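You operate a simulated robot arm through the tools that you are given. There is no shell and no other tool. Be economical: measure what you need, move in short steps, check, and stop when the job is done.

You are at the controls of a simulated robot arm. One attempt, no reset.

JOB
Fit the blue strip into the clamped arc, then unclamp the arc and move it to the grey stand.
Fine: press the strip home with the wooden block and put the block back; leave the thumb screw loose; use the stand's free slot. Set down upright: wooden block.

Only the result counts: the job must be done as asked and must still hold three seconds after the hand-in. Knocking over, shifting, dropping, spilling or breaking anything else fails it.

ROBOT AND FRAMES
A 7-joint arm with a two-finger gripper, hanging from a carriage that runs on a rail from [18, 2221] to [-5, -658] (x, y) and turns from -1.047 to 10.961 rad about z. Base frame: it is fixed where the carriage stands at the start and does not move with it; the origin is on the floor, on the carriage's upright axis, x ahead of it, y to its left, z up; the surface under the hand at the start is at about z = 800. Units: mm, rad, N and s.
With the tool pointing down near the work surface it reaches from about 100 to 480 mm from the robot's upright axis, wherever it stands. Its first joint turns from -2.897 to 2.897 rad. Places, roughly: channel of the arc with red tape [300, -400, 900]; front slot of the grey stand [400, -400, 800]; thumb screw of the red fixture [200, -400, 800]. Payload 1.37 kg.
The TCP is the grasp point between the finger pads, 16 mm short of the fingertips. In the tool frame z runs along the fingers and y along their closing line. The gripper opens to 92 mm. The gripper's body begins 74 mm behind the TCP.
Orientation is that of the tool frame in the base frame, as a unit quaternion [x, y, z, w]. With the fingers straight down and closing along the base's y, the tool's x points along the base's -x, its y along +y and its z along -z.

CONTROLS
- The arm moves only by the tool step_arm. Its argument "increments" is a list that holds one entry, the list of rows, each a list of 7 numbers: the shift along the tool's x, y, z in mm, then the turn, a rotation vector about the tool's x, y, z in rad, then the finger opening in mm, from 0 to 92. In form: [[[x, y, z, rx, ry, rz, hand], ...]]. A call has 1 to 8 rows; each row shifts and turns the commanded pose from where the row before left it, along the tool's axes as they then stand. Rows are played at 5 a second. More than 50 mm and 0.15 rad between two rows, or a gripper value outside its range, and nothing of the call is played. Where a pose cannot be reached the arm comes as near as it can. A force on the tool above 50 N (or 10 N above the force at the start of the call, whichever is more), or a blocked arm, ends the call early, and 0.2 s more pass. Each finger halts on what it meets, pressing with about 23 N; the grip force reading is that of the motor and also rises with nothing between the fingers. The clock runs only during rows and for 0.2 s after the last one: add rows that do not move to give the fingers time. The reply holds the time, the measured pose of the TCP, the force on the tool along the base axes, the opening and the grip force, in the units named above and with some noise, with the torque about the TCP (base axes, N m) and any sound that the robot's microphone picked up, and new pictures: "views" is both (left out), scene, wrist or none.
- Cameras (640 x 400 px; columns grow to the right, rows downward): "scene" is now at [246, -31.1, 1676.7]; the picture's right is [-0.55, -0.84, 0.00], its down [-0.78, 0.51, -0.36] and it looks along [0.30, -0.20, -0.93] (base axes); focal length 252 px, centre (320, 200). "wrist" rides on the gripper at [71, 19, -111] in the tool frame; the picture's right is [-0.26, 0.97, 0.00], its down [-0.78, -0.21, -0.59] and it looks along [-0.57, -0.15, 0.81] (tool axes); focal length 280 px, centre (320, 200). There is no depth. A picture from a camera that has moved, and an enlarged one, comes with that camera's place and axes in the base frame and with its lens.
- slide_trunk(by): slides the trunk up (or, below 0, down) by that many mm; the arm and the scene camera ride with it, the base frame stays. It gives what a move gives, with no picture.
- steer(legs): drives the robot by 1 to 6 legs, each [ahead, left, turn to the left] in mm, mm and rad, along the robot's own axes; the way and the turn of a leg run together, so that a leg with both is an arc; at most 1500 mm and 3.142 rad a leg. The arm and the cameras ride along, it lands a little off, and it stops where it bumps. It keeps to its track: a leg is cut to what the track allows. It gives what a move gives, and a new picture of the scene camera.
- turn_head(pan, tilt): turns the head with the scene camera to pan (to the left, within 2.705 rad either way) and tilt (down, from -0.506 to 1.204), counted from straight ahead of the robot. It gives what a move gives, and a new picture of the scene camera.
- enlarge(camera, box): a new picture of the part [left, top, right, bottom] of that camera's present view, enlarged. The clock stands still meanwhile.
- sign_off(): hands the job in; it is judged then, once.

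Work in short steps. Places have to be worked out from the pictures, the camera data and where the tool is seen: move nearer, look again, correct. Check each grasp and each placing, and mend what went wrong. You have 120 turns and 260 pictures in all, those below and enlarged ones among them. Open the gripper and draw the arm clear of the work before you hand the job in, unless the task says otherwise; then end with one line.

The tools are called after "Call:" as a command line: name --argument value ..., lists and objects as JSON in quotes. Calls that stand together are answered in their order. step_arm: Moves the arm, as the interface text tells. Its arguments: {"type":"object","properties":{"increments":{"type":"array","items":{"type":"array","items":{"type":"array","items":{"type":"number"}}}},"views":{"type":"string","enum":["both","scene","wrist","none"]}},"required":["increments"]} The other tools are called the same way: slide_trunk (by) slides the trunk up or down; steer (legs) drives the base; turn_head (pan, tilt) turns the head that bears the scene camera; enlarge (camera, box) takes an enlarged picture of a part of a camera's view; sign_off () hands the job in.

At the start:

```text
time: 0.0
ee_pos: [206.5, -216.4, 1001.3]
tcp_rot: [0.0, 1.0, 0.0, 0.0]
force: [-0.7, 0.8, 0.3]
moment: [0.0, -0.02, 0.0]
grip_width: 92.0
gripper_force: 0.1
trunk travel left (down, up): [-500.0, 160.0]
robot x, y, heading: [1.6, -0.8, 0.004]
head pan, tilt: [-0.579, 1.201]
```

scene: 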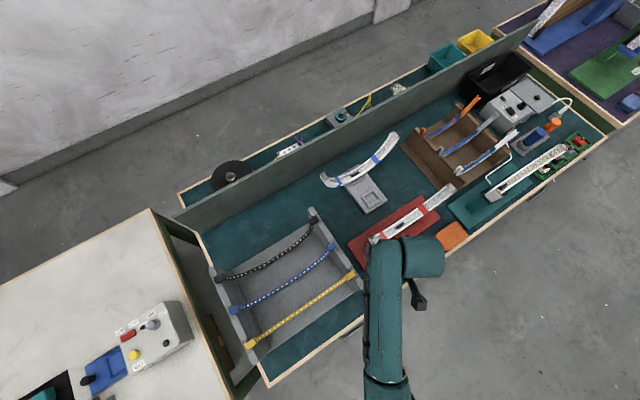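
wrist: 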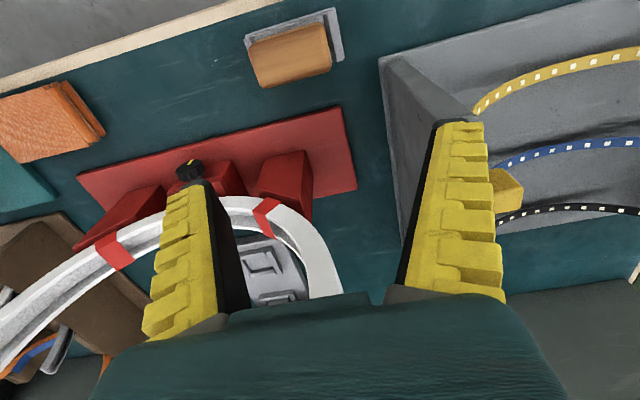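

I start by looking closely at the work area with both cameras.

Call:
enlarge --camera "scene" --box '[200, 180, 400, 380]'

Call:
enlarge --camera "scene" --box '[300, 110, 480, 260]'

Call:
enlarge --camera "wrist" --box '[0, 0, 400, 320]'

```text
2.00 times, centred on (300, 280) of scene
camera zoom: at [246.0, -31.1, 1676.7], right [-0.55, -0.84, 0.0], down [-0.78, 0.51, -0.36], along [0.3, -0.2, -0.93], focal length 503 px, centre (360, 40)
```

zoom: 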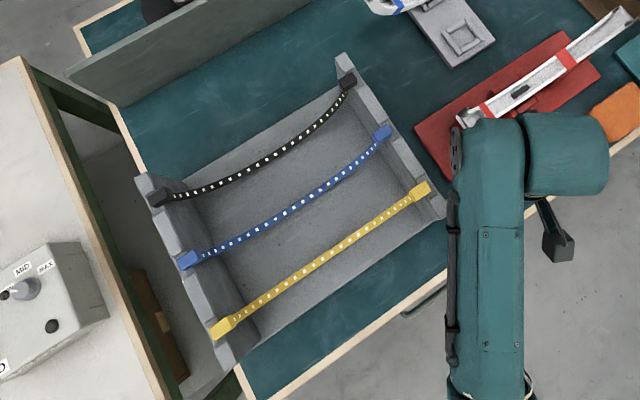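

```text
2.67 times, centred on (390, 185) of scene
camera zoom: at [246.0, -31.1, 1676.7], right [-0.55, -0.84, 0.0], down [-0.78, 0.51, -0.36], along [0.3, -0.2, -0.93], focal length 671 px, centre (133, 240)
```

zoom: 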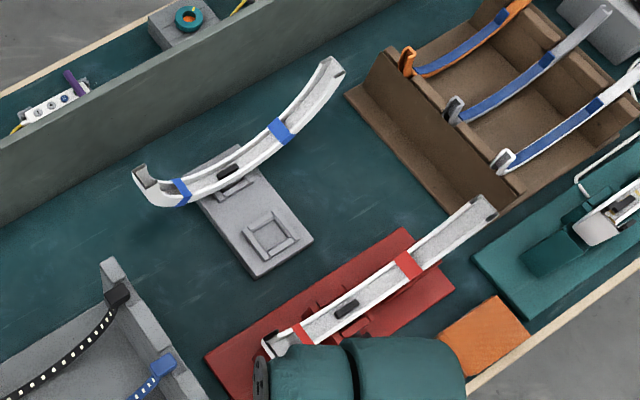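

```text
1.25 times, centred on (200, 160) of wrist
camera zoom: at [135.4, -197.8, 1111.0], right [0.26, 0.97, 0.0], down [0.78, -0.21, 0.59], along [0.57, -0.15, -0.81], focal length 350 px, centre (470, 250)
```

zoom: 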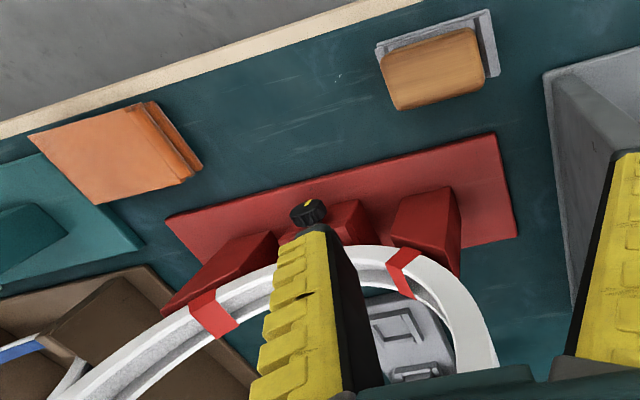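

The arc looks to lie along y at x≈290, and the strip rack lies along y at x≈350. I raise the trunk for clearance and a better look around.

Call:
slide_trunk --by 150

Call:
step_arm --increments '[[[0, 0, 0, 0, 0, 0, 60]]]' --views "wrist"

Call:
enlarge --camera "wrist" --box '[320, 40, 640, 300]'

```text
time: 1.8
ee_pos: [205.6, -215.9, 1150.0]
tcp_rot: [0.0, 1.0, 0.0, 0.0]
force: [0.0, -0.1, 0.7]
moment: [0.02, 0.04, 0.03]
grip_width: 91.9
gripper_force: 0.1
trunk travel left (down, up): [-650.0, 10.0]
robot x, y, heading: [-0.4, -1.6, -0.003]
head pan, tilt: [-0.579, 1.201]
```

```text
time: 2.1
ee_pos: [205.8, -215.2, 1150.9]
tcp_rot: [0.0, 1.0, 0.0, 0.0]
force: [0.5, -1.1, 0.5]
moment: [0.05, 0.02, -0.01]
grip_width: 62.3
gripper_force: 2.3
trunk travel left (down, up): [-650.0, 10.0]
robot x, y, heading: [-1.1, -0.4, 0.001]
head pan, tilt: [-0.579, 1.201]
camera wrist: at [135.4, -197.9, 1260.9], right [0.26, 0.97, 0.0], down [0.78, -0.21, 0.59], along [0.57, -0.15, -0.81], focal length 280 px, centre (320, 200)
```

wrist: 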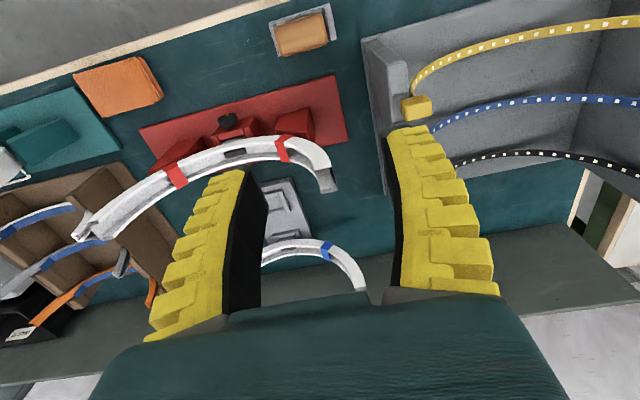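

```text
1.54 times, centred on (480, 170) of wrist
camera zoom: at [135.4, -197.9, 1260.9], right [0.26, 0.97, 0.0], down [0.78, -0.21, 0.59], along [0.57, -0.15, -0.81], focal length 431 px, centre (74, 246)
```

zoom: 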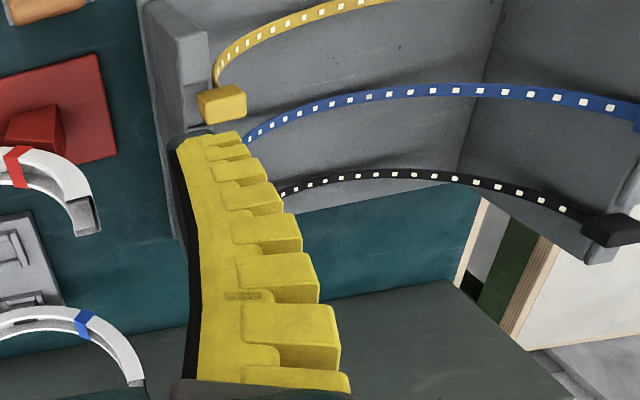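

The strip hangs from end knobs in the rack. I turn the wrist 90° so the fingers close across the strip (along x), while at a safe height.

Call:
step_arm --increments '[[[0, 0, 0, 0, 0, 0.15, 60], [0, 0, 0, 0, 0, 0.15, 60], [0, 0, 0, 0, 0, 0.15, 60], [0, 0, 0, 0, 0, 0.15, 60], [0, 0, 0, 0, 0, 0.15, 60], [0, 0, 0, 0, 0, 0.15, 60], [0, 0, 0, 0, 0, 0.15, 60], [0, 0, 0, 0, 0, 0.15, 60]]]' --views "none"

Call:
step_arm --increments '[[[0, 0, 0, 0, 0, 0.15, 60], [0, 0, 0, 0, 0, 0.15, 60], [0, 0, 0, 0, 0, 0.0708, 60], [0, 0, 0, 0, 0, 0, 60]]]' --views "both"

```text
time: 4.0
ee_pos: [207.0, -216.3, 1150.2]
tcp_rot: [0.565, 0.825, 0.0, 0.0]
force: [-0.1, -0.6, -0.4]
moment: [-0.03, 0.02, 0.03]
grip_width: 62.7
gripper_force: 2.2
trunk travel left (down, up): [-650.0, 10.0]
robot x, y, heading: [-0.8, -2.1, 0.004]
head pan, tilt: [-0.579, 1.201]
```

```text
time: 5.0
ee_pos: [206.0, -215.6, 1149.5]
tcp_rot: [0.707, 0.707, 0.0, 0.0]
force: [0.5, -0.5, -0.4]
moment: [-0.01, 0.01, 0.04]
grip_width: 62.6
gripper_force: 1.8
trunk travel left (down, up): [-650.0, 10.0]
robot x, y, heading: [-1.3, -3.2, -0.0]
head pan, tilt: [-0.579, 1.201]
camera scene: at [246.0, -31.1, 1826.7], right [-0.55, -0.84, 0.0], down [-0.78, 0.51, -0.36], along [0.3, -0.2, -0.93], focal length 252 px, centre (320, 200)
camera wrist: at [225.5, -146.3, 1260.8], right [0.96, -0.26, 0.0], down [-0.21, -0.78, 0.59], along [-0.15, -0.57, -0.81], focal length 280 px, centre (320, 200)
```

scene: 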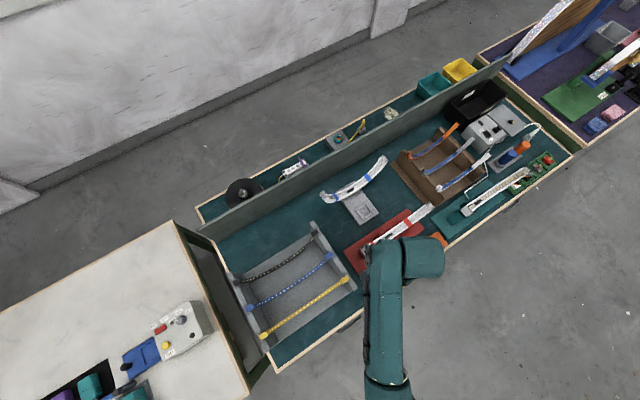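
wrist: 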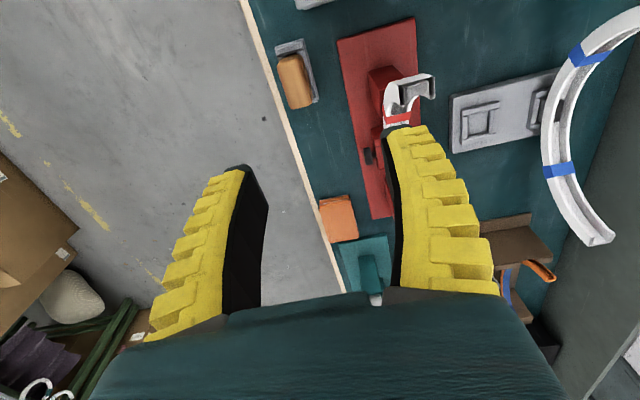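

Now I take detailed views of the arc's hooked end, the stand and block from the wrist, and of the strip from the scene.

Call:
enlarge --camera "wrist" --box '[260, 10, 460, 230]'

Call:
enlarge --camera "wrist" --box '[440, 10, 640, 260]'

Call:
enlarge --camera "scene" --box '[230, 220, 370, 350]'

Call:
enlarge --camera "scene" --box '[390, 130, 510, 210]'

```text
1.82 times, centred on (360, 120) of wrist
camera zoom: at [225.5, -146.3, 1260.8], right [0.96, -0.26, 0.0], down [-0.21, -0.78, 0.59], along [-0.15, -0.57, -0.81], focal length 510 px, centre (247, 346)
```

zoom: 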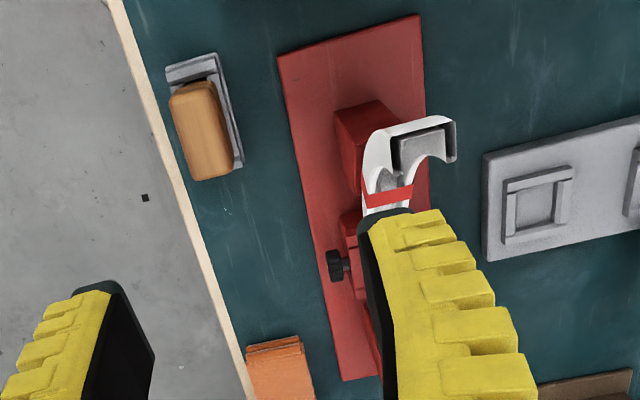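

```text
1.60 times, centred on (540, 135) of wrist
camera zoom: at [225.5, -146.3, 1260.8], right [0.96, -0.26, 0.0], down [-0.21, -0.78, 0.59], along [-0.15, -0.57, -0.81], focal length 449 px, centre (-32, 304)
```

zoom: 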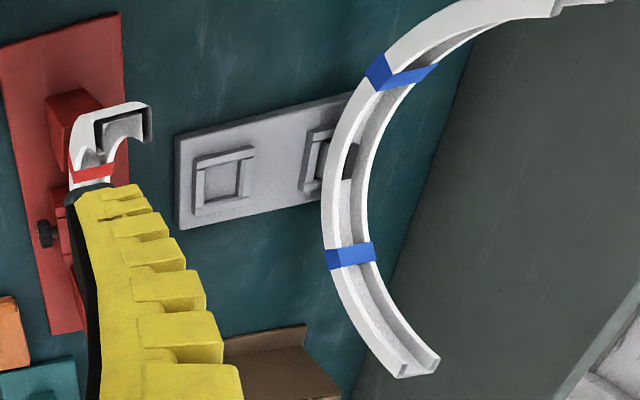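

```text
3.08 times, centred on (300, 285) of scene
camera zoom: at [246.0, -31.1, 1826.7], right [-0.55, -0.84, 0.0], down [-0.78, 0.51, -0.36], along [0.3, -0.2, -0.93], focal length 774 px, centre (382, -62)
```

zoom: 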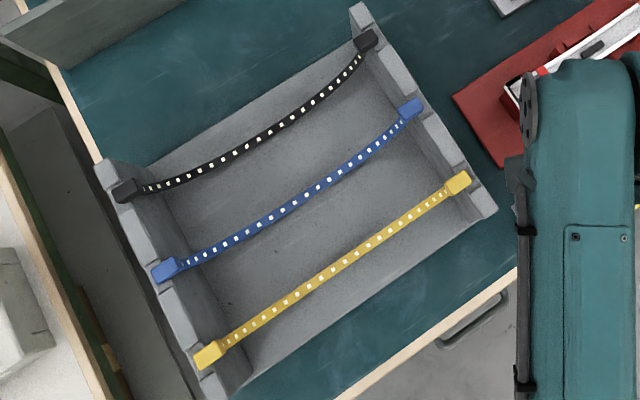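

```text
5.00 times, centred on (450, 170) of scene
camera zoom: at [246.0, -31.1, 1826.7], right [-0.55, -0.84, 0.0], down [-0.78, 0.51, -0.36], along [0.3, -0.2, -0.93], focal length 1258 px, centre (-330, 350)
```

zoom: 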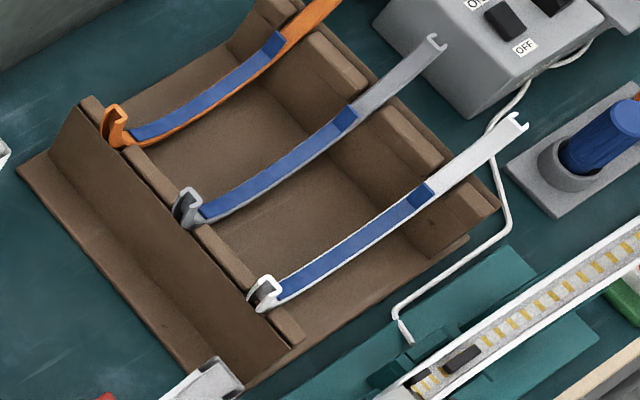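

The arc has a pocketed end (at +y) and an open channel, with the screw on the -x side. I steer to y≈-250 and look at the arc closer.

Call:
steer --legs '[[0, -220, 0]]'

Call:
step_arm --increments '[[[35, 0, 0, 0, 0, 0, 92], [35, 0, 0, 0, 0, 0, 92], [35, 10, 0, 0, 0, 0, 92], [35, 10, 0, 0, 0, 0, 92], [35, 10, 0, 0, 0, 0, 92], [0, 0, 0, 0, 0, 0, 92]]]' --views "both"

```text
time: 6.6
ee_pos: [204.4, -434.8, 1149.0]
tcp_rot: [0.707, 0.707, -0.001, 0.0]
force: [-0.7, 0.8, -0.8]
moment: [0.03, 0.01, -0.02]
grip_width: 62.4
gripper_force: 1.6
trunk travel left (down, up): [-650.0, 10.0]
robot x, y, heading: [-1.9, -221.3, -0.003]
head pan, tilt: [-0.579, 1.201]
camera scene: at [244.2, -250.1, 1826.7], right [-0.55, -0.84, 0.0], down [-0.78, 0.51, -0.36], along [0.3, -0.2, -0.93], focal length 252 px, centre (320, 200)
```

scene: 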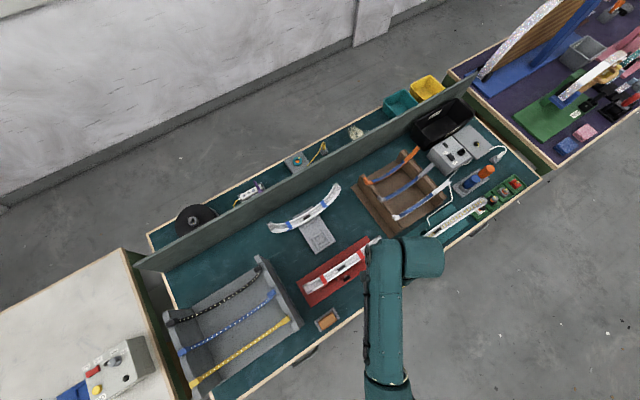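

```text
time: 8.0
ee_pos: [235.0, -258.8, 1149.7]
tcp_rot: [0.707, 0.707, 0.0, 0.001]
force: [0.2, -0.4, -0.1]
moment: [0.05, 0.01, -0.01]
grip_width: 92.0
gripper_force: 0.1
trunk travel left (down, up): [-650.0, 10.0]
robot x, y, heading: [1.8, -220.5, -0.002]
head pan, tilt: [-0.579, 1.201]
camera scene: at [244.2, -250.1, 1826.7], right [-0.55, -0.84, 0.0], down [-0.78, 0.51, -0.36], along [0.3, -0.2, -0.93], focal length 252 px, centre (320, 200)
camera wrist: at [253.6, -189.6, 1261.3], right [0.97, -0.26, 0.0], down [-0.21, -0.78, 0.59], along [-0.15, -0.57, -0.81], focal length 280 px, centre (320, 200)
```

scene: 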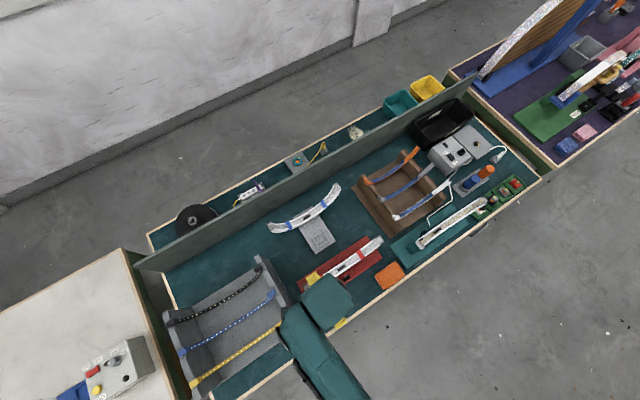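
wrist: 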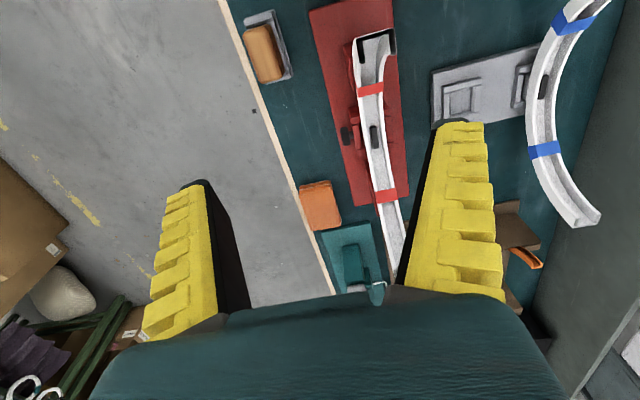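

Call:
enlarge --camera "wrist" --box '[300, 10, 460, 130]'

Call:
enlarge --camera "wrist" --box '[320, 100, 480, 280]'

Call:
enlarge --camera "scene" --box '[150, 250, 310, 390]'

Call:
enlarge --camera "scene" --box '[290, 180, 400, 310]'

Call:
enlarge --camera "scene" --box '[400, 160, 520, 260]'

```text
3.33 times, centred on (380, 70) of wrist
camera zoom: at [253.6, -189.6, 1261.3], right [0.97, -0.26, 0.0], down [-0.21, -0.78, 0.59], along [-0.15, -0.57, -0.81], focal length 935 px, centre (120, 633)
```

zoom: 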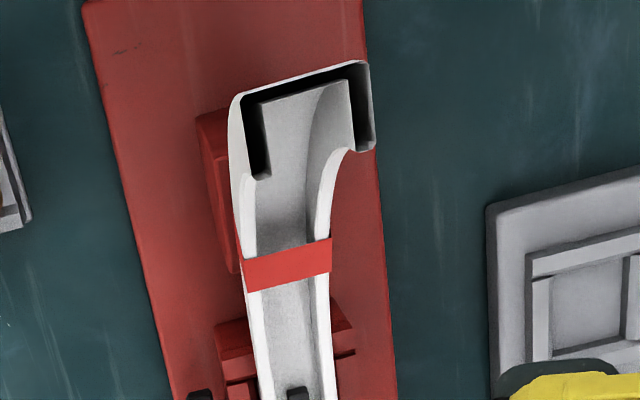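

```text
2.22 times, centred on (400, 190) of wrist
camera zoom: at [253.6, -189.6, 1261.3], right [0.97, -0.26, 0.0], down [-0.21, -0.78, 0.59], along [-0.15, -0.57, -0.81], focal length 623 px, centre (142, 222)
```

zoom: 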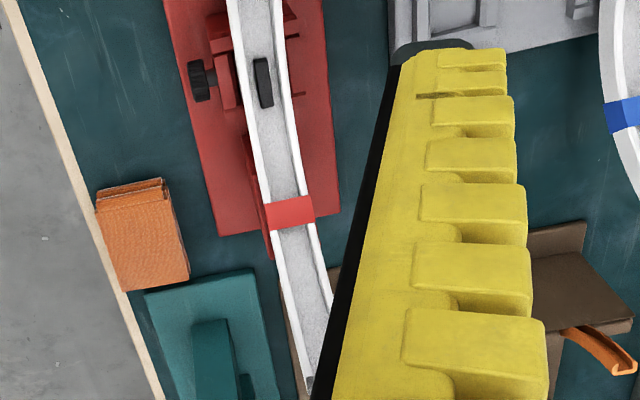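

```text
2.86 times, centred on (230, 320) of scene
camera zoom: at [244.2, -250.1, 1826.7], right [-0.55, -0.84, 0.0], down [-0.78, 0.51, -0.36], along [0.3, -0.2, -0.93], focal length 719 px, centre (577, -143)
```

zoom: 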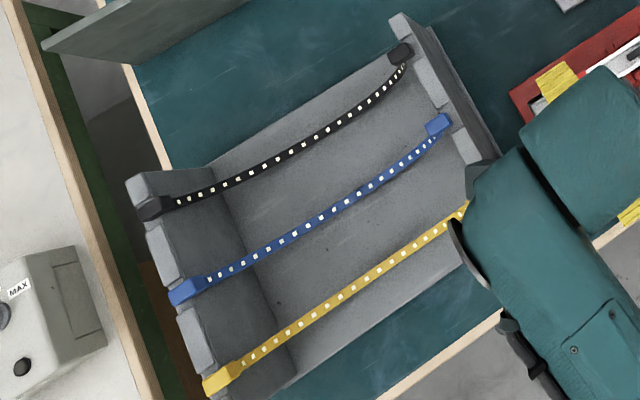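

```text
3.08 times, centred on (345, 245) of scene
camera zoom: at [244.2, -250.1, 1826.7], right [-0.55, -0.84, 0.0], down [-0.78, 0.51, -0.36], along [0.3, -0.2, -0.93], focal length 774 px, centre (243, 62)
```

zoom: 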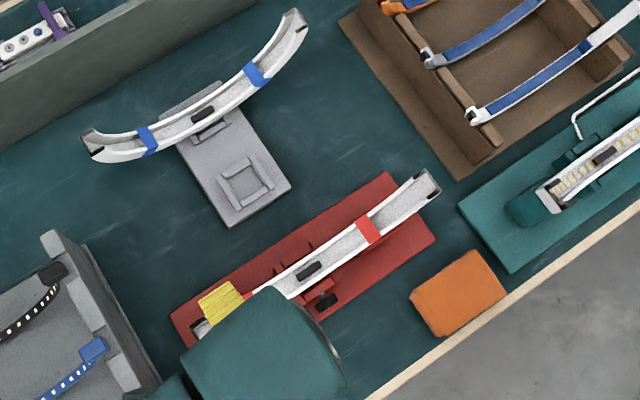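

```text
4.00 times, centred on (460, 210) of scene
camera zoom: at [244.2, -250.1, 1826.7], right [-0.55, -0.84, 0.0], down [-0.78, 0.51, -0.36], along [0.3, -0.2, -0.93], focal length 1006 px, centre (-240, 160)
```

zoom: 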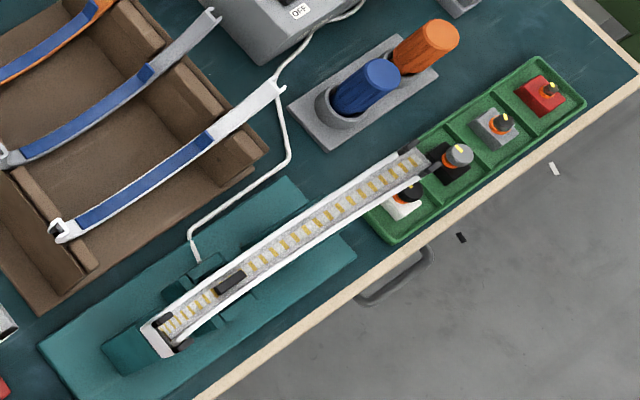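

Now look at the strip from close up: drive back and place the wrist camera over its -y end.

Call:
steer --legs '[[0, 220, 0]]'

Call:
step_arm --increments '[[[-20, 25, 10, 0, 0, 0, 92], [-20, 25, 10, 0, 0, 0, 92], [-20, 25, 10, 0, 0, 0, 92], [-15, 25, 20, 0, 0, 0, 92], [0, 0, 20, 0, 0, 0, 92], [0, 0, 0, 0, 0, 0, 92]]]' --views "wrist"

Call:
enlarge --camera "wrist" --box '[240, 40, 440, 240]'

```text
time: 9.7
ee_pos: [236.4, -40.5, 1150.2]
tcp_rot: [0.707, 0.707, 0.0, -0.001]
force: [0.1, 0.6, 0.8]
moment: [-0.02, 0.01, -0.03]
grip_width: 91.9
gripper_force: 0.1
trunk travel left (down, up): [-650.0, 10.0]
robot x, y, heading: [1.9, 3.1, -0.001]
head pan, tilt: [-0.579, 1.201]
camera scene: at [245.9, -30.7, 1826.7], right [-0.55, -0.84, 0.0], down [-0.78, 0.51, -0.36], along [0.3, -0.2, -0.93], focal length 252 px, centre (320, 200)
```

scene: 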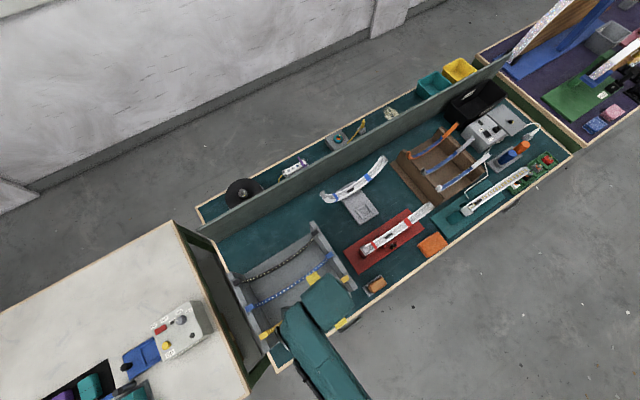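

```text
time: 11.1
ee_pos: [336.4, -116.0, 1080.0]
tcp_rot: [0.707, 0.707, 0.0, 0.001]
force: [0.2, 0.1, 0.2]
moment: [0.01, -0.01, 0.03]
grip_width: 91.8
gripper_force: 0.0
trunk travel left (down, up): [-650.0, 10.0]
robot x, y, heading: [0.2, 2.5, -0.003]
head pan, tilt: [-0.579, 1.201]
camera wrist: at [355.9, -46.1, 1191.3], right [0.96, -0.26, 0.0], down [-0.21, -0.78, 0.59], along [-0.15, -0.57, -0.81], focal length 280 px, centre (320, 200)
```

wrist: 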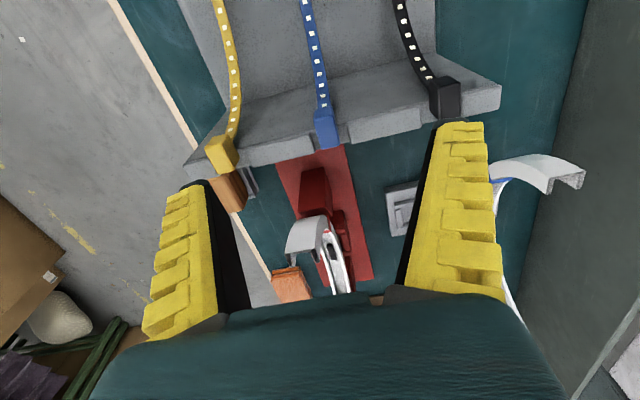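

```text
2.00 times, centred on (340, 140) of wrist
camera zoom: at [355.9, -46.1, 1191.3], right [0.96, -0.26, 0.0], down [-0.21, -0.78, 0.59], along [-0.15, -0.57, -0.81], focal length 561 px, centre (280, 320)
```

zoom: 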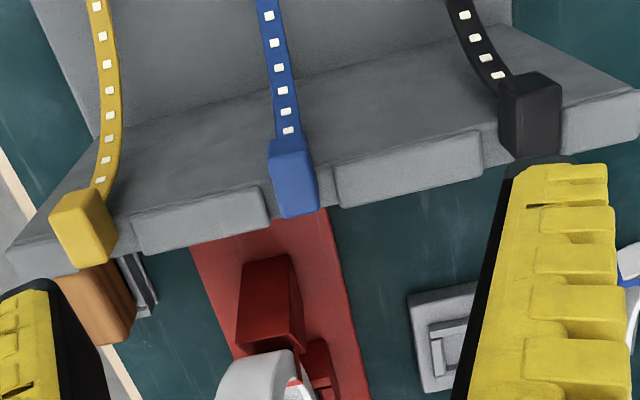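

The strip's knobs are at about (337, -132) and (340, 170), z≈968, with mid-strip sagging to about z≈830. I move over its middle and look down.

Call:
step_arm --increments '[[[45, 0, 0, 0, 0, 0, 60], [45, 1, 0, 0, 0, 0, 60], [45, 1, 20, 0, 0, 0, 60], [0, 0, 40, 0, 0, 0, 60], [0, 0, 30, 0, 0, 0, 60], [0, 0, 0, 0, 0, 0, 60]]]' --views "both"

Call:
enlarge --camera "wrist" --box '[220, 20, 420, 220]'

```text
time: 12.5
ee_pos: [337.6, 20.3, 990.1]
tcp_rot: [0.707, 0.707, 0.0, -0.001]
force: [-0.4, -0.3, -1.0]
moment: [-0.02, 0.02, 0.01]
grip_width: 62.6
gripper_force: 1.9
trunk travel left (down, up): [-650.0, 10.0]
robot x, y, heading: [-1.4, -0.1, -0.003]
head pan, tilt: [-0.579, 1.201]
camera scene: at [245.9, -30.7, 1826.7], right [-0.55, -0.84, 0.0], down [-0.78, 0.51, -0.36], along [0.3, -0.2, -0.93], focal length 252 px, centre (320, 200)
camera wrist: at [356.4, 90.4, 1100.9], right [0.96, -0.26, 0.0], down [-0.21, -0.78, 0.59], along [-0.15, -0.57, -0.81], focal length 280 px, centre (320, 200)
```

scene: 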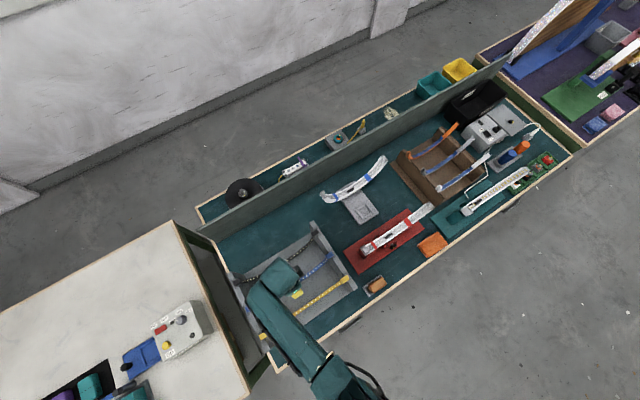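
wrist: 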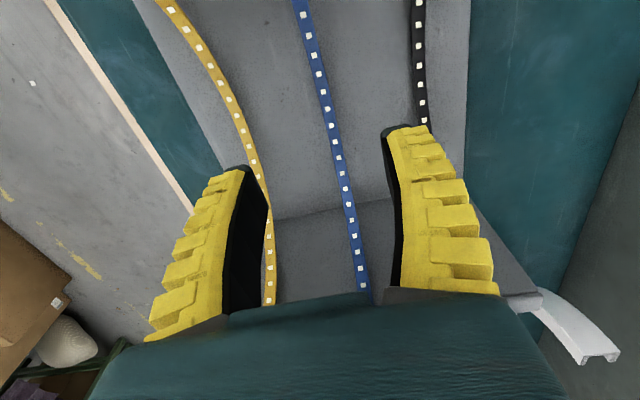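

```text
2.00 times, centred on (320, 120) of wrist
camera zoom: at [356.4, 90.4, 1100.9], right [0.96, -0.26, 0.0], down [-0.21, -0.78, 0.59], along [-0.15, -0.57, -0.81], focal length 561 px, centre (320, 360)
```

zoom: 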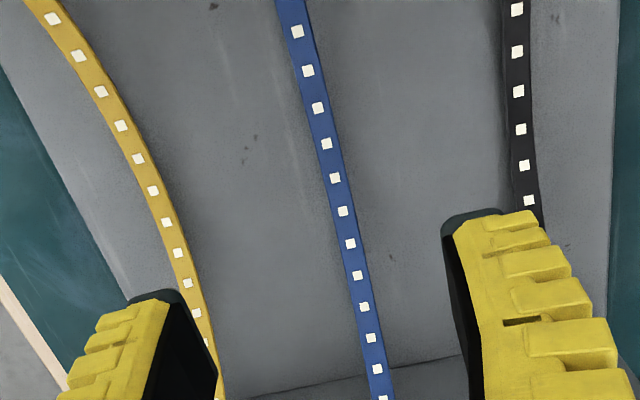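

The strip runs at x≈340, mid y≈19, about 11 mm wide. I descend to about z=885 with the fingers straddling it and check depth.

Call:
step_arm --increments '[[[0, 2, 35, 0, 0, 0, 50], [0, 0, 35, 0, 0, 0, 50], [0, 0, 30, 0, 0, 0, 50], [0, 0, 0, 0, 0, 0, 50]]]' --views "wrist"

Call:
enlarge --camera "wrist" --box '[220, 20, 420, 220]'

```text
time: 13.5
ee_pos: [339.4, 19.8, 889.6]
tcp_rot: [0.707, 0.707, -0.001, -0.001]
force: [-0.4, 0.7, 0.0]
moment: [-0.01, 0.04, 0.04]
grip_width: 53.0
gripper_force: 1.8
trunk travel left (down, up): [-650.0, 10.0]
robot x, y, heading: [-2.7, 0.9, -0.004]
head pan, tilt: [-0.579, 1.201]
camera wrist: at [359.2, 89.7, 1001.2], right [0.96, -0.26, 0.0], down [-0.21, -0.78, 0.59], along [-0.15, -0.57, -0.81], focal length 280 px, centre (320, 200)
```

wrist: 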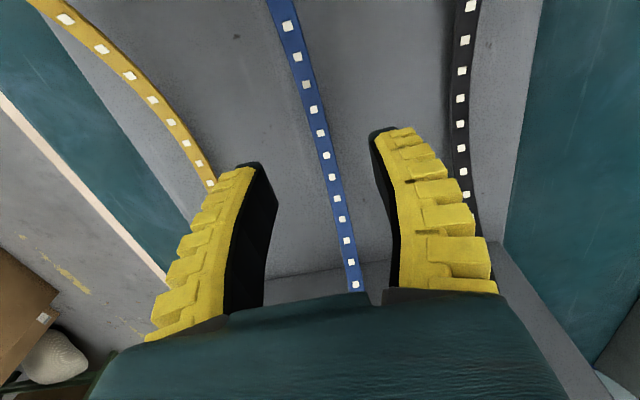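

```text
2.00 times, centred on (320, 120) of wrist
camera zoom: at [359.2, 89.7, 1001.2], right [0.96, -0.26, 0.0], down [-0.21, -0.78, 0.59], along [-0.15, -0.57, -0.81], focal length 561 px, centre (320, 360)
```

zoom: 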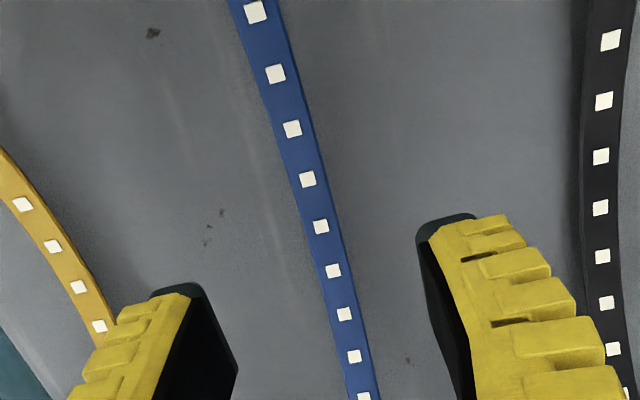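

Descend another 35 mm and look again.

Call:
step_arm --increments '[[[0, 0, 20, 0, 0, 0, 40], [0, 0, 15, 0, 0, 0, 40], [0, 0, 0, 0, 0, 0, 40]]]' --views "wrist"

Call:
enlarge --camera "wrist" --box '[220, 80, 420, 300]'

Call:
enlarge --camera "scene" --box '[230, 220, 370, 350]'

```text
time: 14.3
ee_pos: [335.1, 19.4, 876.8]
tcp_rot: [0.707, 0.707, 0.0, -0.001]
force: [-0.4, 0.4, 0.3]
moment: [-0.01, -0.01, 0.0]
grip_width: 43.3
gripper_force: 2.0
out of reach, approached as far as the arm can: row 1, 2
trunk travel left (down, up): [-650.0, 10.0]
robot x, y, heading: [0.1, -2.7, 0.0]
head pan, tilt: [-0.579, 1.201]
camera wrist: at [354.8, 88.7, 988.1], right [0.96, -0.26, 0.0], down [-0.21, -0.78, 0.59], along [-0.15, -0.57, -0.81], focal length 280 px, centre (320, 200)
```

wrist: 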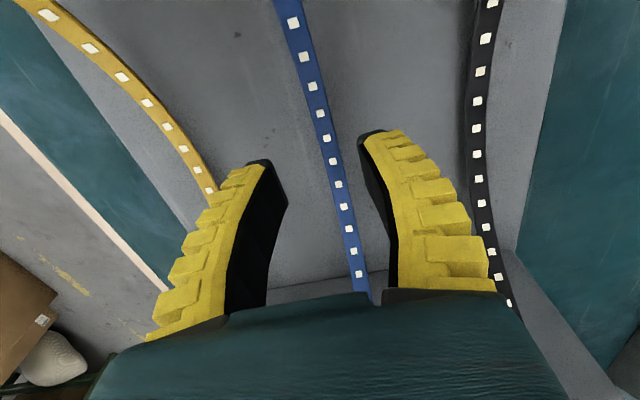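

```text
1.82 times, centred on (320, 190) of wrist
camera zoom: at [354.8, 88.7, 988.1], right [0.96, -0.26, 0.0], down [-0.21, -0.78, 0.59], along [-0.15, -0.57, -0.81], focal length 510 px, centre (320, 218)
```

zoom: 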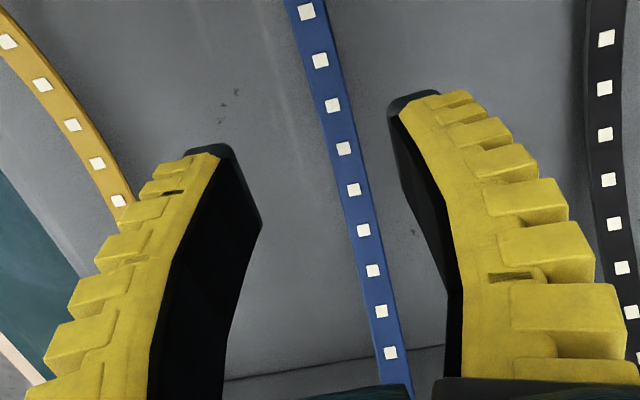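

```text
3.08 times, centred on (300, 285) of scene
camera zoom: at [246.0, -30.7, 1826.8], right [-0.55, -0.84, 0.0], down [-0.78, 0.51, -0.36], along [0.3, -0.2, -0.93], focal length 774 px, centre (382, -62)
```

zoom: 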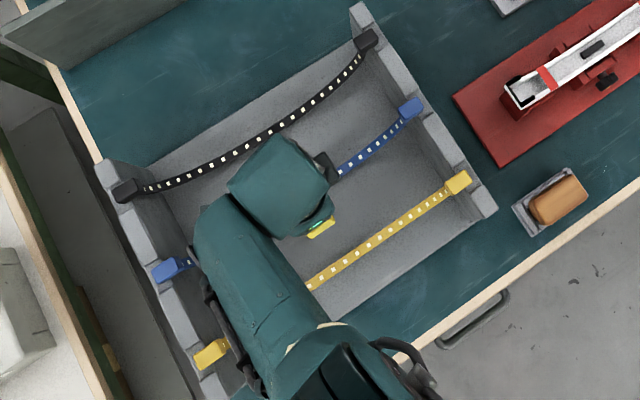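

The arm is at its lower reach for this trunk height, so I lower the trunk 130 while raising the arm back first to keep margin.

Call:
step_arm --increments '[[[0, 3, -40, 0, 0, 0, 40], [0, 0, -40, 0, 0, 0, 40], [0, 0, -30, 0, 0, 0, 40], [0, 0, 0, 0, 0, 0, 40]]]' --views "none"

Call:
slide_trunk --by -120

Call:
step_arm --increments '[[[0, 0, 0, 0, 0, 0, 40], [0, 0, 0, 0, 0, 0, 40]]]' --views "wrist"

```text
time: 15.3
ee_pos: [340.2, 19.0, 987.6]
tcp_rot: [0.707, 0.707, 0.0, 0.0]
force: [-0.1, 0.0, 0.5]
moment: [-0.02, -0.01, -0.03]
grip_width: 43.6
gripper_force: 2.4
trunk travel left (down, up): [-650.0, 10.0]
robot x, y, heading: [0.6, 2.0, 0.001]
head pan, tilt: [-0.579, 1.201]
```

```text
time: 16.8
ee_pos: [337.8, 18.4, 868.5]
tcp_rot: [0.707, 0.707, 0.0, 0.0]
force: [-0.9, 0.3, -0.8]
moment: [-0.02, 0.01, 0.01]
grip_width: 43.4
gripper_force: 2.7
trunk travel left (down, up): [-530.0, 130.0]
robot x, y, heading: [-3.1, -4.3, -0.006]
head pan, tilt: [-0.579, 1.201]
```

```text
time: 17.4
ee_pos: [338.4, 18.3, 868.0]
tcp_rot: [0.708, 0.707, 0.0, 0.0]
force: [0.9, -0.5, -0.4]
moment: [-0.01, -0.03, -0.03]
grip_width: 43.1
gripper_force: 2.9
trunk travel left (down, up): [-530.0, 130.0]
robot x, y, heading: [-0.7, 0.3, -0.001]
head pan, tilt: [-0.579, 1.201]
camera wrist: at [358.2, 88.0, 978.9], right [0.96, -0.26, 0.0], down [-0.21, -0.78, 0.59], along [-0.15, -0.57, -0.81], focal length 280 px, centre (320, 200)
```

wrist: 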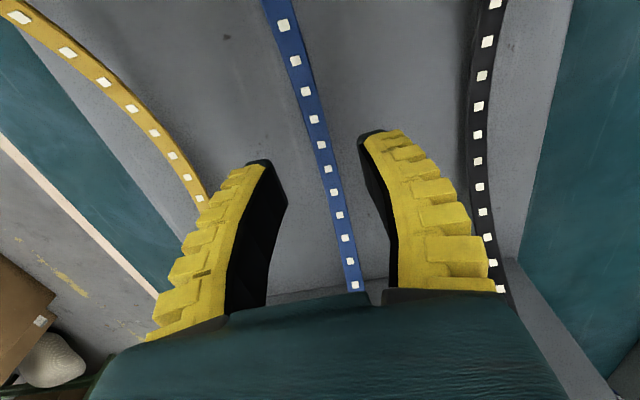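

Down 20 mm more and re-check how the strip sits relative to the fingertips.

Call:
step_arm --increments '[[[0, 2, 12, 0, 0, 0, 36], [0, 0, 10, 0, 0, 0, 36], [0, 0, 0, 0, 0, 0, 36]]]' --views "wrist"

Call:
enlarge --camera "wrist" --box '[220, 80, 420, 300]'

```text
time: 18.2
ee_pos: [341.2, 17.8, 846.6]
tcp_rot: [0.708, 0.707, 0.0, 0.0]
force: [-1.0, -0.1, -0.7]
moment: [0.03, -0.02, -0.01]
grip_width: 39.2
gripper_force: 2.8
trunk travel left (down, up): [-530.0, 130.0]
robot x, y, heading: [2.1, 0.8, 0.001]
head pan, tilt: [-0.579, 1.201]
camera wrist: at [359.9, 87.7, 956.7], right [0.96, -0.26, 0.0], down [-0.21, -0.78, 0.59], along [-0.15, -0.57, -0.81], focal length 280 px, centre (320, 200)
```

wrist: 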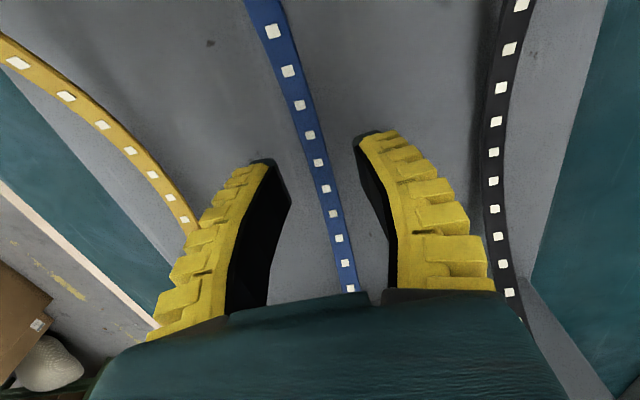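

```text
1.82 times, centred on (320, 190) of wrist
camera zoom: at [359.9, 87.7, 956.7], right [0.96, -0.26, 0.0], down [-0.21, -0.78, 0.59], along [-0.15, -0.57, -0.81], focal length 510 px, centre (320, 218)
```

zoom: 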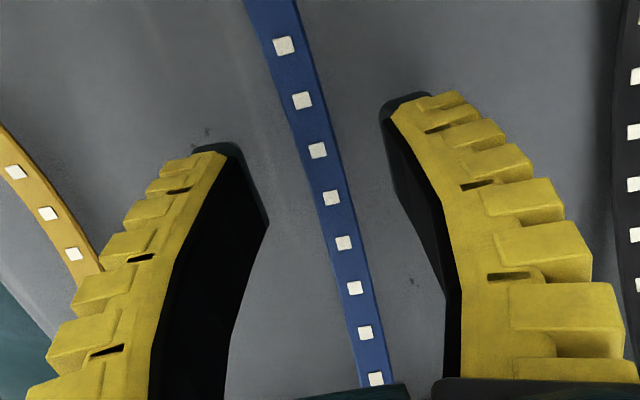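

The strip's mid height is roughly 825. I lower 14 mm with force watched, then close gently.

Call:
step_arm --increments '[[[0, -1, 7, 0, 0, 0, 36], [0, 0, 7, 0, 0, 0, 36], [0, 0, 0, 0, 0, 0, 36]]]' --views "wrist"

```text
time: 19.0
ee_pos: [339.7, 18.8, 831.2]
tcp_rot: [0.707, 0.707, -0.001, 0.001]
force: [0.6, -0.1, -0.1]
moment: [0.03, -0.04, -0.01]
grip_width: 39.4
gripper_force: 2.5
trunk travel left (down, up): [-530.0, 130.0]
robot x, y, heading: [-3.0, 1.6, 0.0]
head pan, tilt: [-0.579, 1.201]
camera wrist: at [358.8, 88.0, 942.6], right [0.96, -0.26, 0.0], down [-0.21, -0.78, 0.59], along [-0.15, -0.57, -0.81], focal length 280 px, centre (320, 200)
```

wrist: 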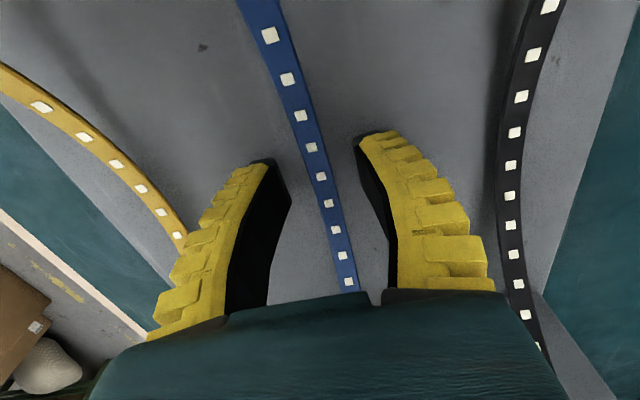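

Consistent with z≈820–825. Lower 4 mm more and close on the strip.

Call:
step_arm --increments '[[[0, 0, 4, 0, 0, 0, 30], [0, 0, 0, 0, 0, 0, 20], [0, 0, 0, 0, 0, 0, 10], [0, 0, 0, 0, 0, 0, 8], [0, 0, 0, 0, 0, 0, 8]]]' --views "wrist"

Call:
enlarge --camera "wrist" --box '[220, 80, 420, 300]'

```text
time: 20.2
ee_pos: [340.4, 17.7, 828.5]
tcp_rot: [0.707, 0.707, 0.0, 0.0]
force: [-0.4, 0.7, -0.1]
moment: [-0.04, 0.02, 0.0]
grip_width: 12.7
gripper_force: 3.4
trunk travel left (down, up): [-530.0, 130.0]
robot x, y, heading: [-1.6, 2.0, -0.0]
head pan, tilt: [-0.579, 1.201]
camera wrist: at [358.8, 88.0, 938.8], right [0.96, -0.26, 0.0], down [-0.21, -0.78, 0.59], along [-0.15, -0.57, -0.81], focal length 280 px, centre (320, 200)
```

wrist: 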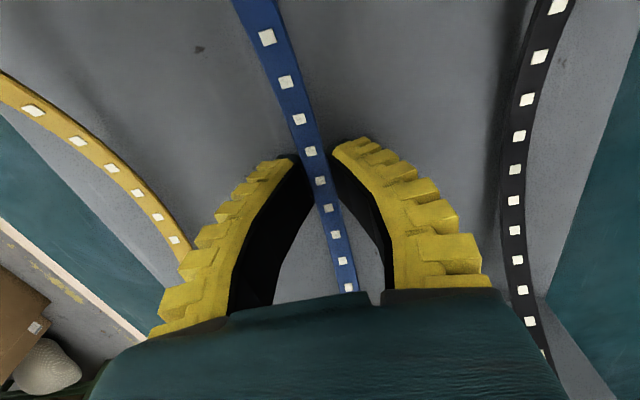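

```text
1.82 times, centred on (320, 190) of wrist
camera zoom: at [358.8, 88.0, 938.8], right [0.96, -0.26, 0.0], down [-0.21, -0.78, 0.59], along [-0.15, -0.57, -0.81], focal length 510 px, centre (320, 218)
```

zoom: 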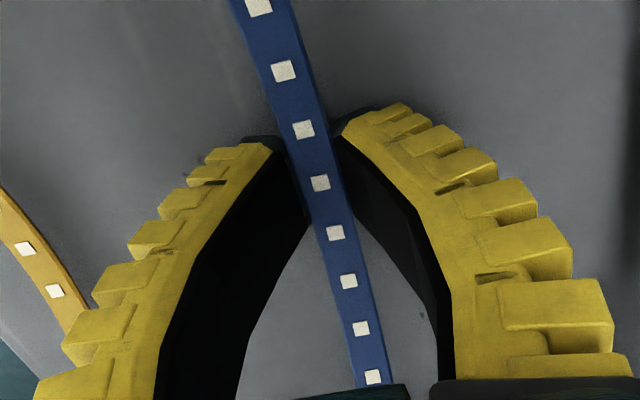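

The pads meet the strip (~12 mm). I close firmly, then lift slightly to see if it holds and how it behaves.

Call:
step_arm --increments '[[[0, 0, 0, 0, 0, 0, 0], [0, 0, 0, 0, 0, 0, 0], [0, 0, -8, 0, 0, 0, 0], [0, 0, -8, 0, 0, 0, 0], [0, 0, 0, 0, 0, 0, 0], [0, 0, 0, 0, 0, 0, 0]]]' --views "both"

Call:
enlarge --camera "scene" --box '[220, 180, 380, 320]'

```text
time: 21.6
ee_pos: [339.0, 18.7, 843.7]
tcp_rot: [0.707, 0.707, -0.001, 0.0]
force: [-0.3, 0.0, -1.2]
moment: [0.01, 0.02, -0.02]
grip_width: 5.9
gripper_force: 23.1
trunk travel left (down, up): [-530.0, 130.0]
robot x, y, heading: [0.3, 2.2, -0.003]
head pan, tilt: [-0.579, 1.201]
camera scene: at [245.9, -30.7, 1706.7], right [-0.55, -0.84, 0.0], down [-0.78, 0.51, -0.36], along [0.3, -0.2, -0.93], focal length 252 px, centre (320, 200)
camera wrist: at [359.0, 88.1, 954.8], right [0.96, -0.26, 0.0], down [-0.21, -0.78, 0.59], along [-0.15, -0.57, -0.81], focal length 280 px, centre (320, 200)
```

scene: 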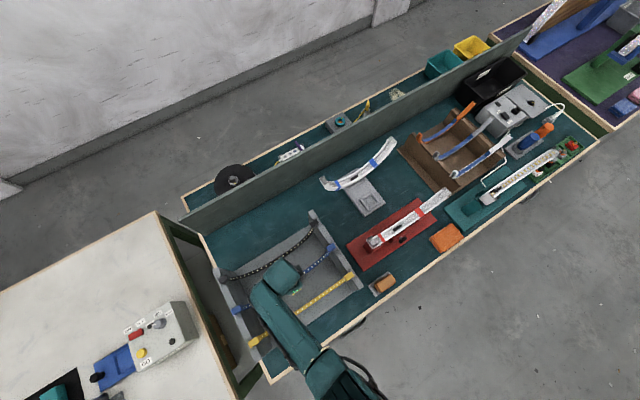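
wrist: 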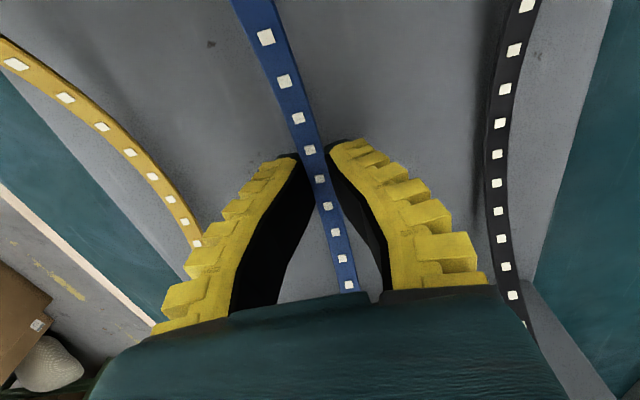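

```text
2.86 times, centred on (300, 250) of scene
camera zoom: at [245.9, -30.7, 1706.7], right [-0.55, -0.84, 0.0], down [-0.78, 0.51, -0.36], along [0.3, -0.2, -0.93], focal length 719 px, centre (377, 57)
```

zoom: 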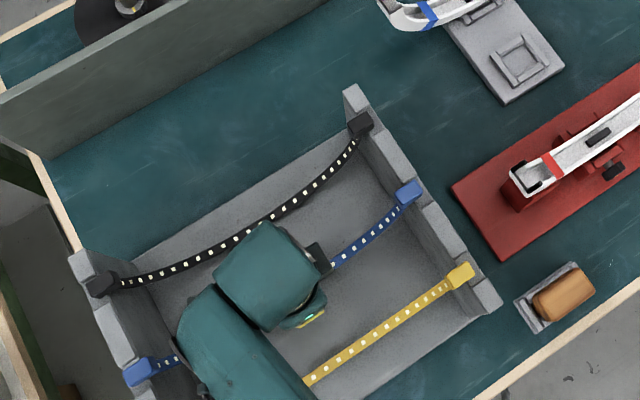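

The strip follows the hand and keeps its shape. Lift with the trunk and check the strip again.

Call:
step_arm --increments '[[[0, 0, -30, 0, 0, 0, 0], [0, 0, -30, 0, 0, 0, 0], [0, 0, -30, 0, 0, 0, 0], [0, 0, -30, 0, 0, 0, 0], [0, 0, 0, 0, 0, 0, 0]]]' --views "both"

Call:
enlarge --camera "scene" --box '[220, 180, 380, 320]'

Call:
enlarge --camera "wrist" --box '[220, 0, 440, 300]'

```text
time: 22.8
ee_pos: [338.9, 19.1, 962.6]
tcp_rot: [0.707, 0.707, 0.0, 0.0]
force: [-0.5, 0.0, -0.3]
moment: [-0.01, 0.02, 0.0]
grip_width: 6.1
gripper_force: 23.0
trunk travel left (down, up): [-530.0, 130.0]
robot x, y, heading: [1.9, 0.9, -0.006]
head pan, tilt: [-0.579, 1.201]
camera scene: at [245.9, -30.7, 1706.7], right [-0.55, -0.84, 0.0], down [-0.78, 0.51, -0.36], along [0.3, -0.2, -0.93], focal length 252 px, centre (320, 200)
camera wrist: at [358.7, 87.7, 1074.8], right [0.96, -0.26, 0.0], down [-0.21, -0.78, 0.59], along [-0.15, -0.57, -0.81], focal length 280 px, centre (320, 200)
```

scene: 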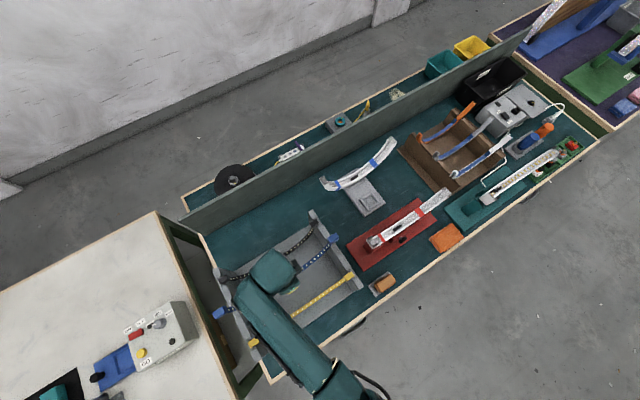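
wrist: 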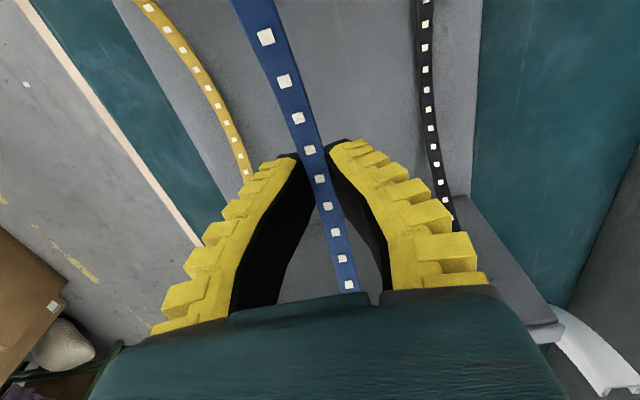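

```text
2.86 times, centred on (300, 250) of scene
camera zoom: at [245.9, -30.7, 1706.7], right [-0.55, -0.84, 0.0], down [-0.78, 0.51, -0.36], along [0.3, -0.2, -0.93], focal length 719 px, centre (377, 57)
```

zoom: 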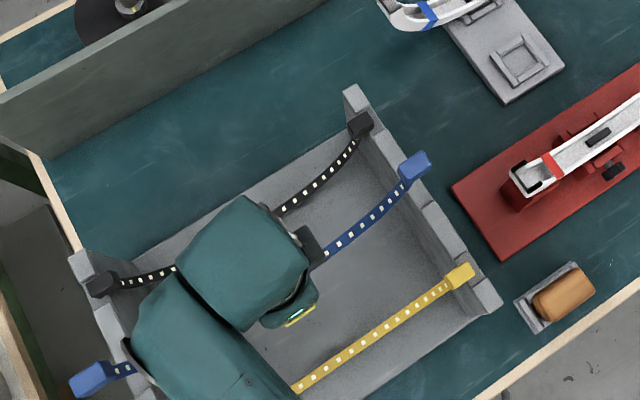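

```text
1.33 times, centred on (330, 150) of wrist
camera zoom: at [358.7, 87.7, 1074.8], right [0.96, -0.26, 0.0], down [-0.21, -0.78, 0.59], along [-0.15, -0.57, -0.81], focal length 374 px, centre (307, 267)
```

zoom: 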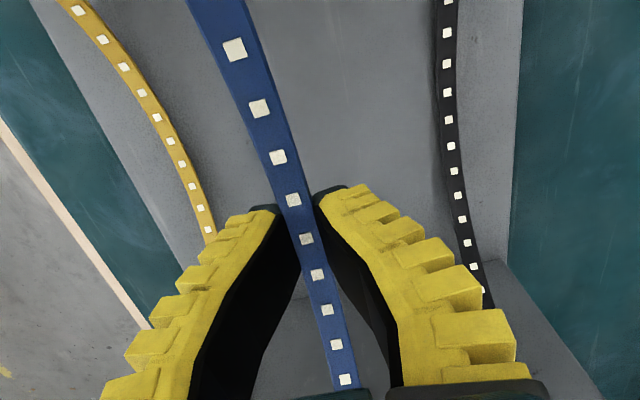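

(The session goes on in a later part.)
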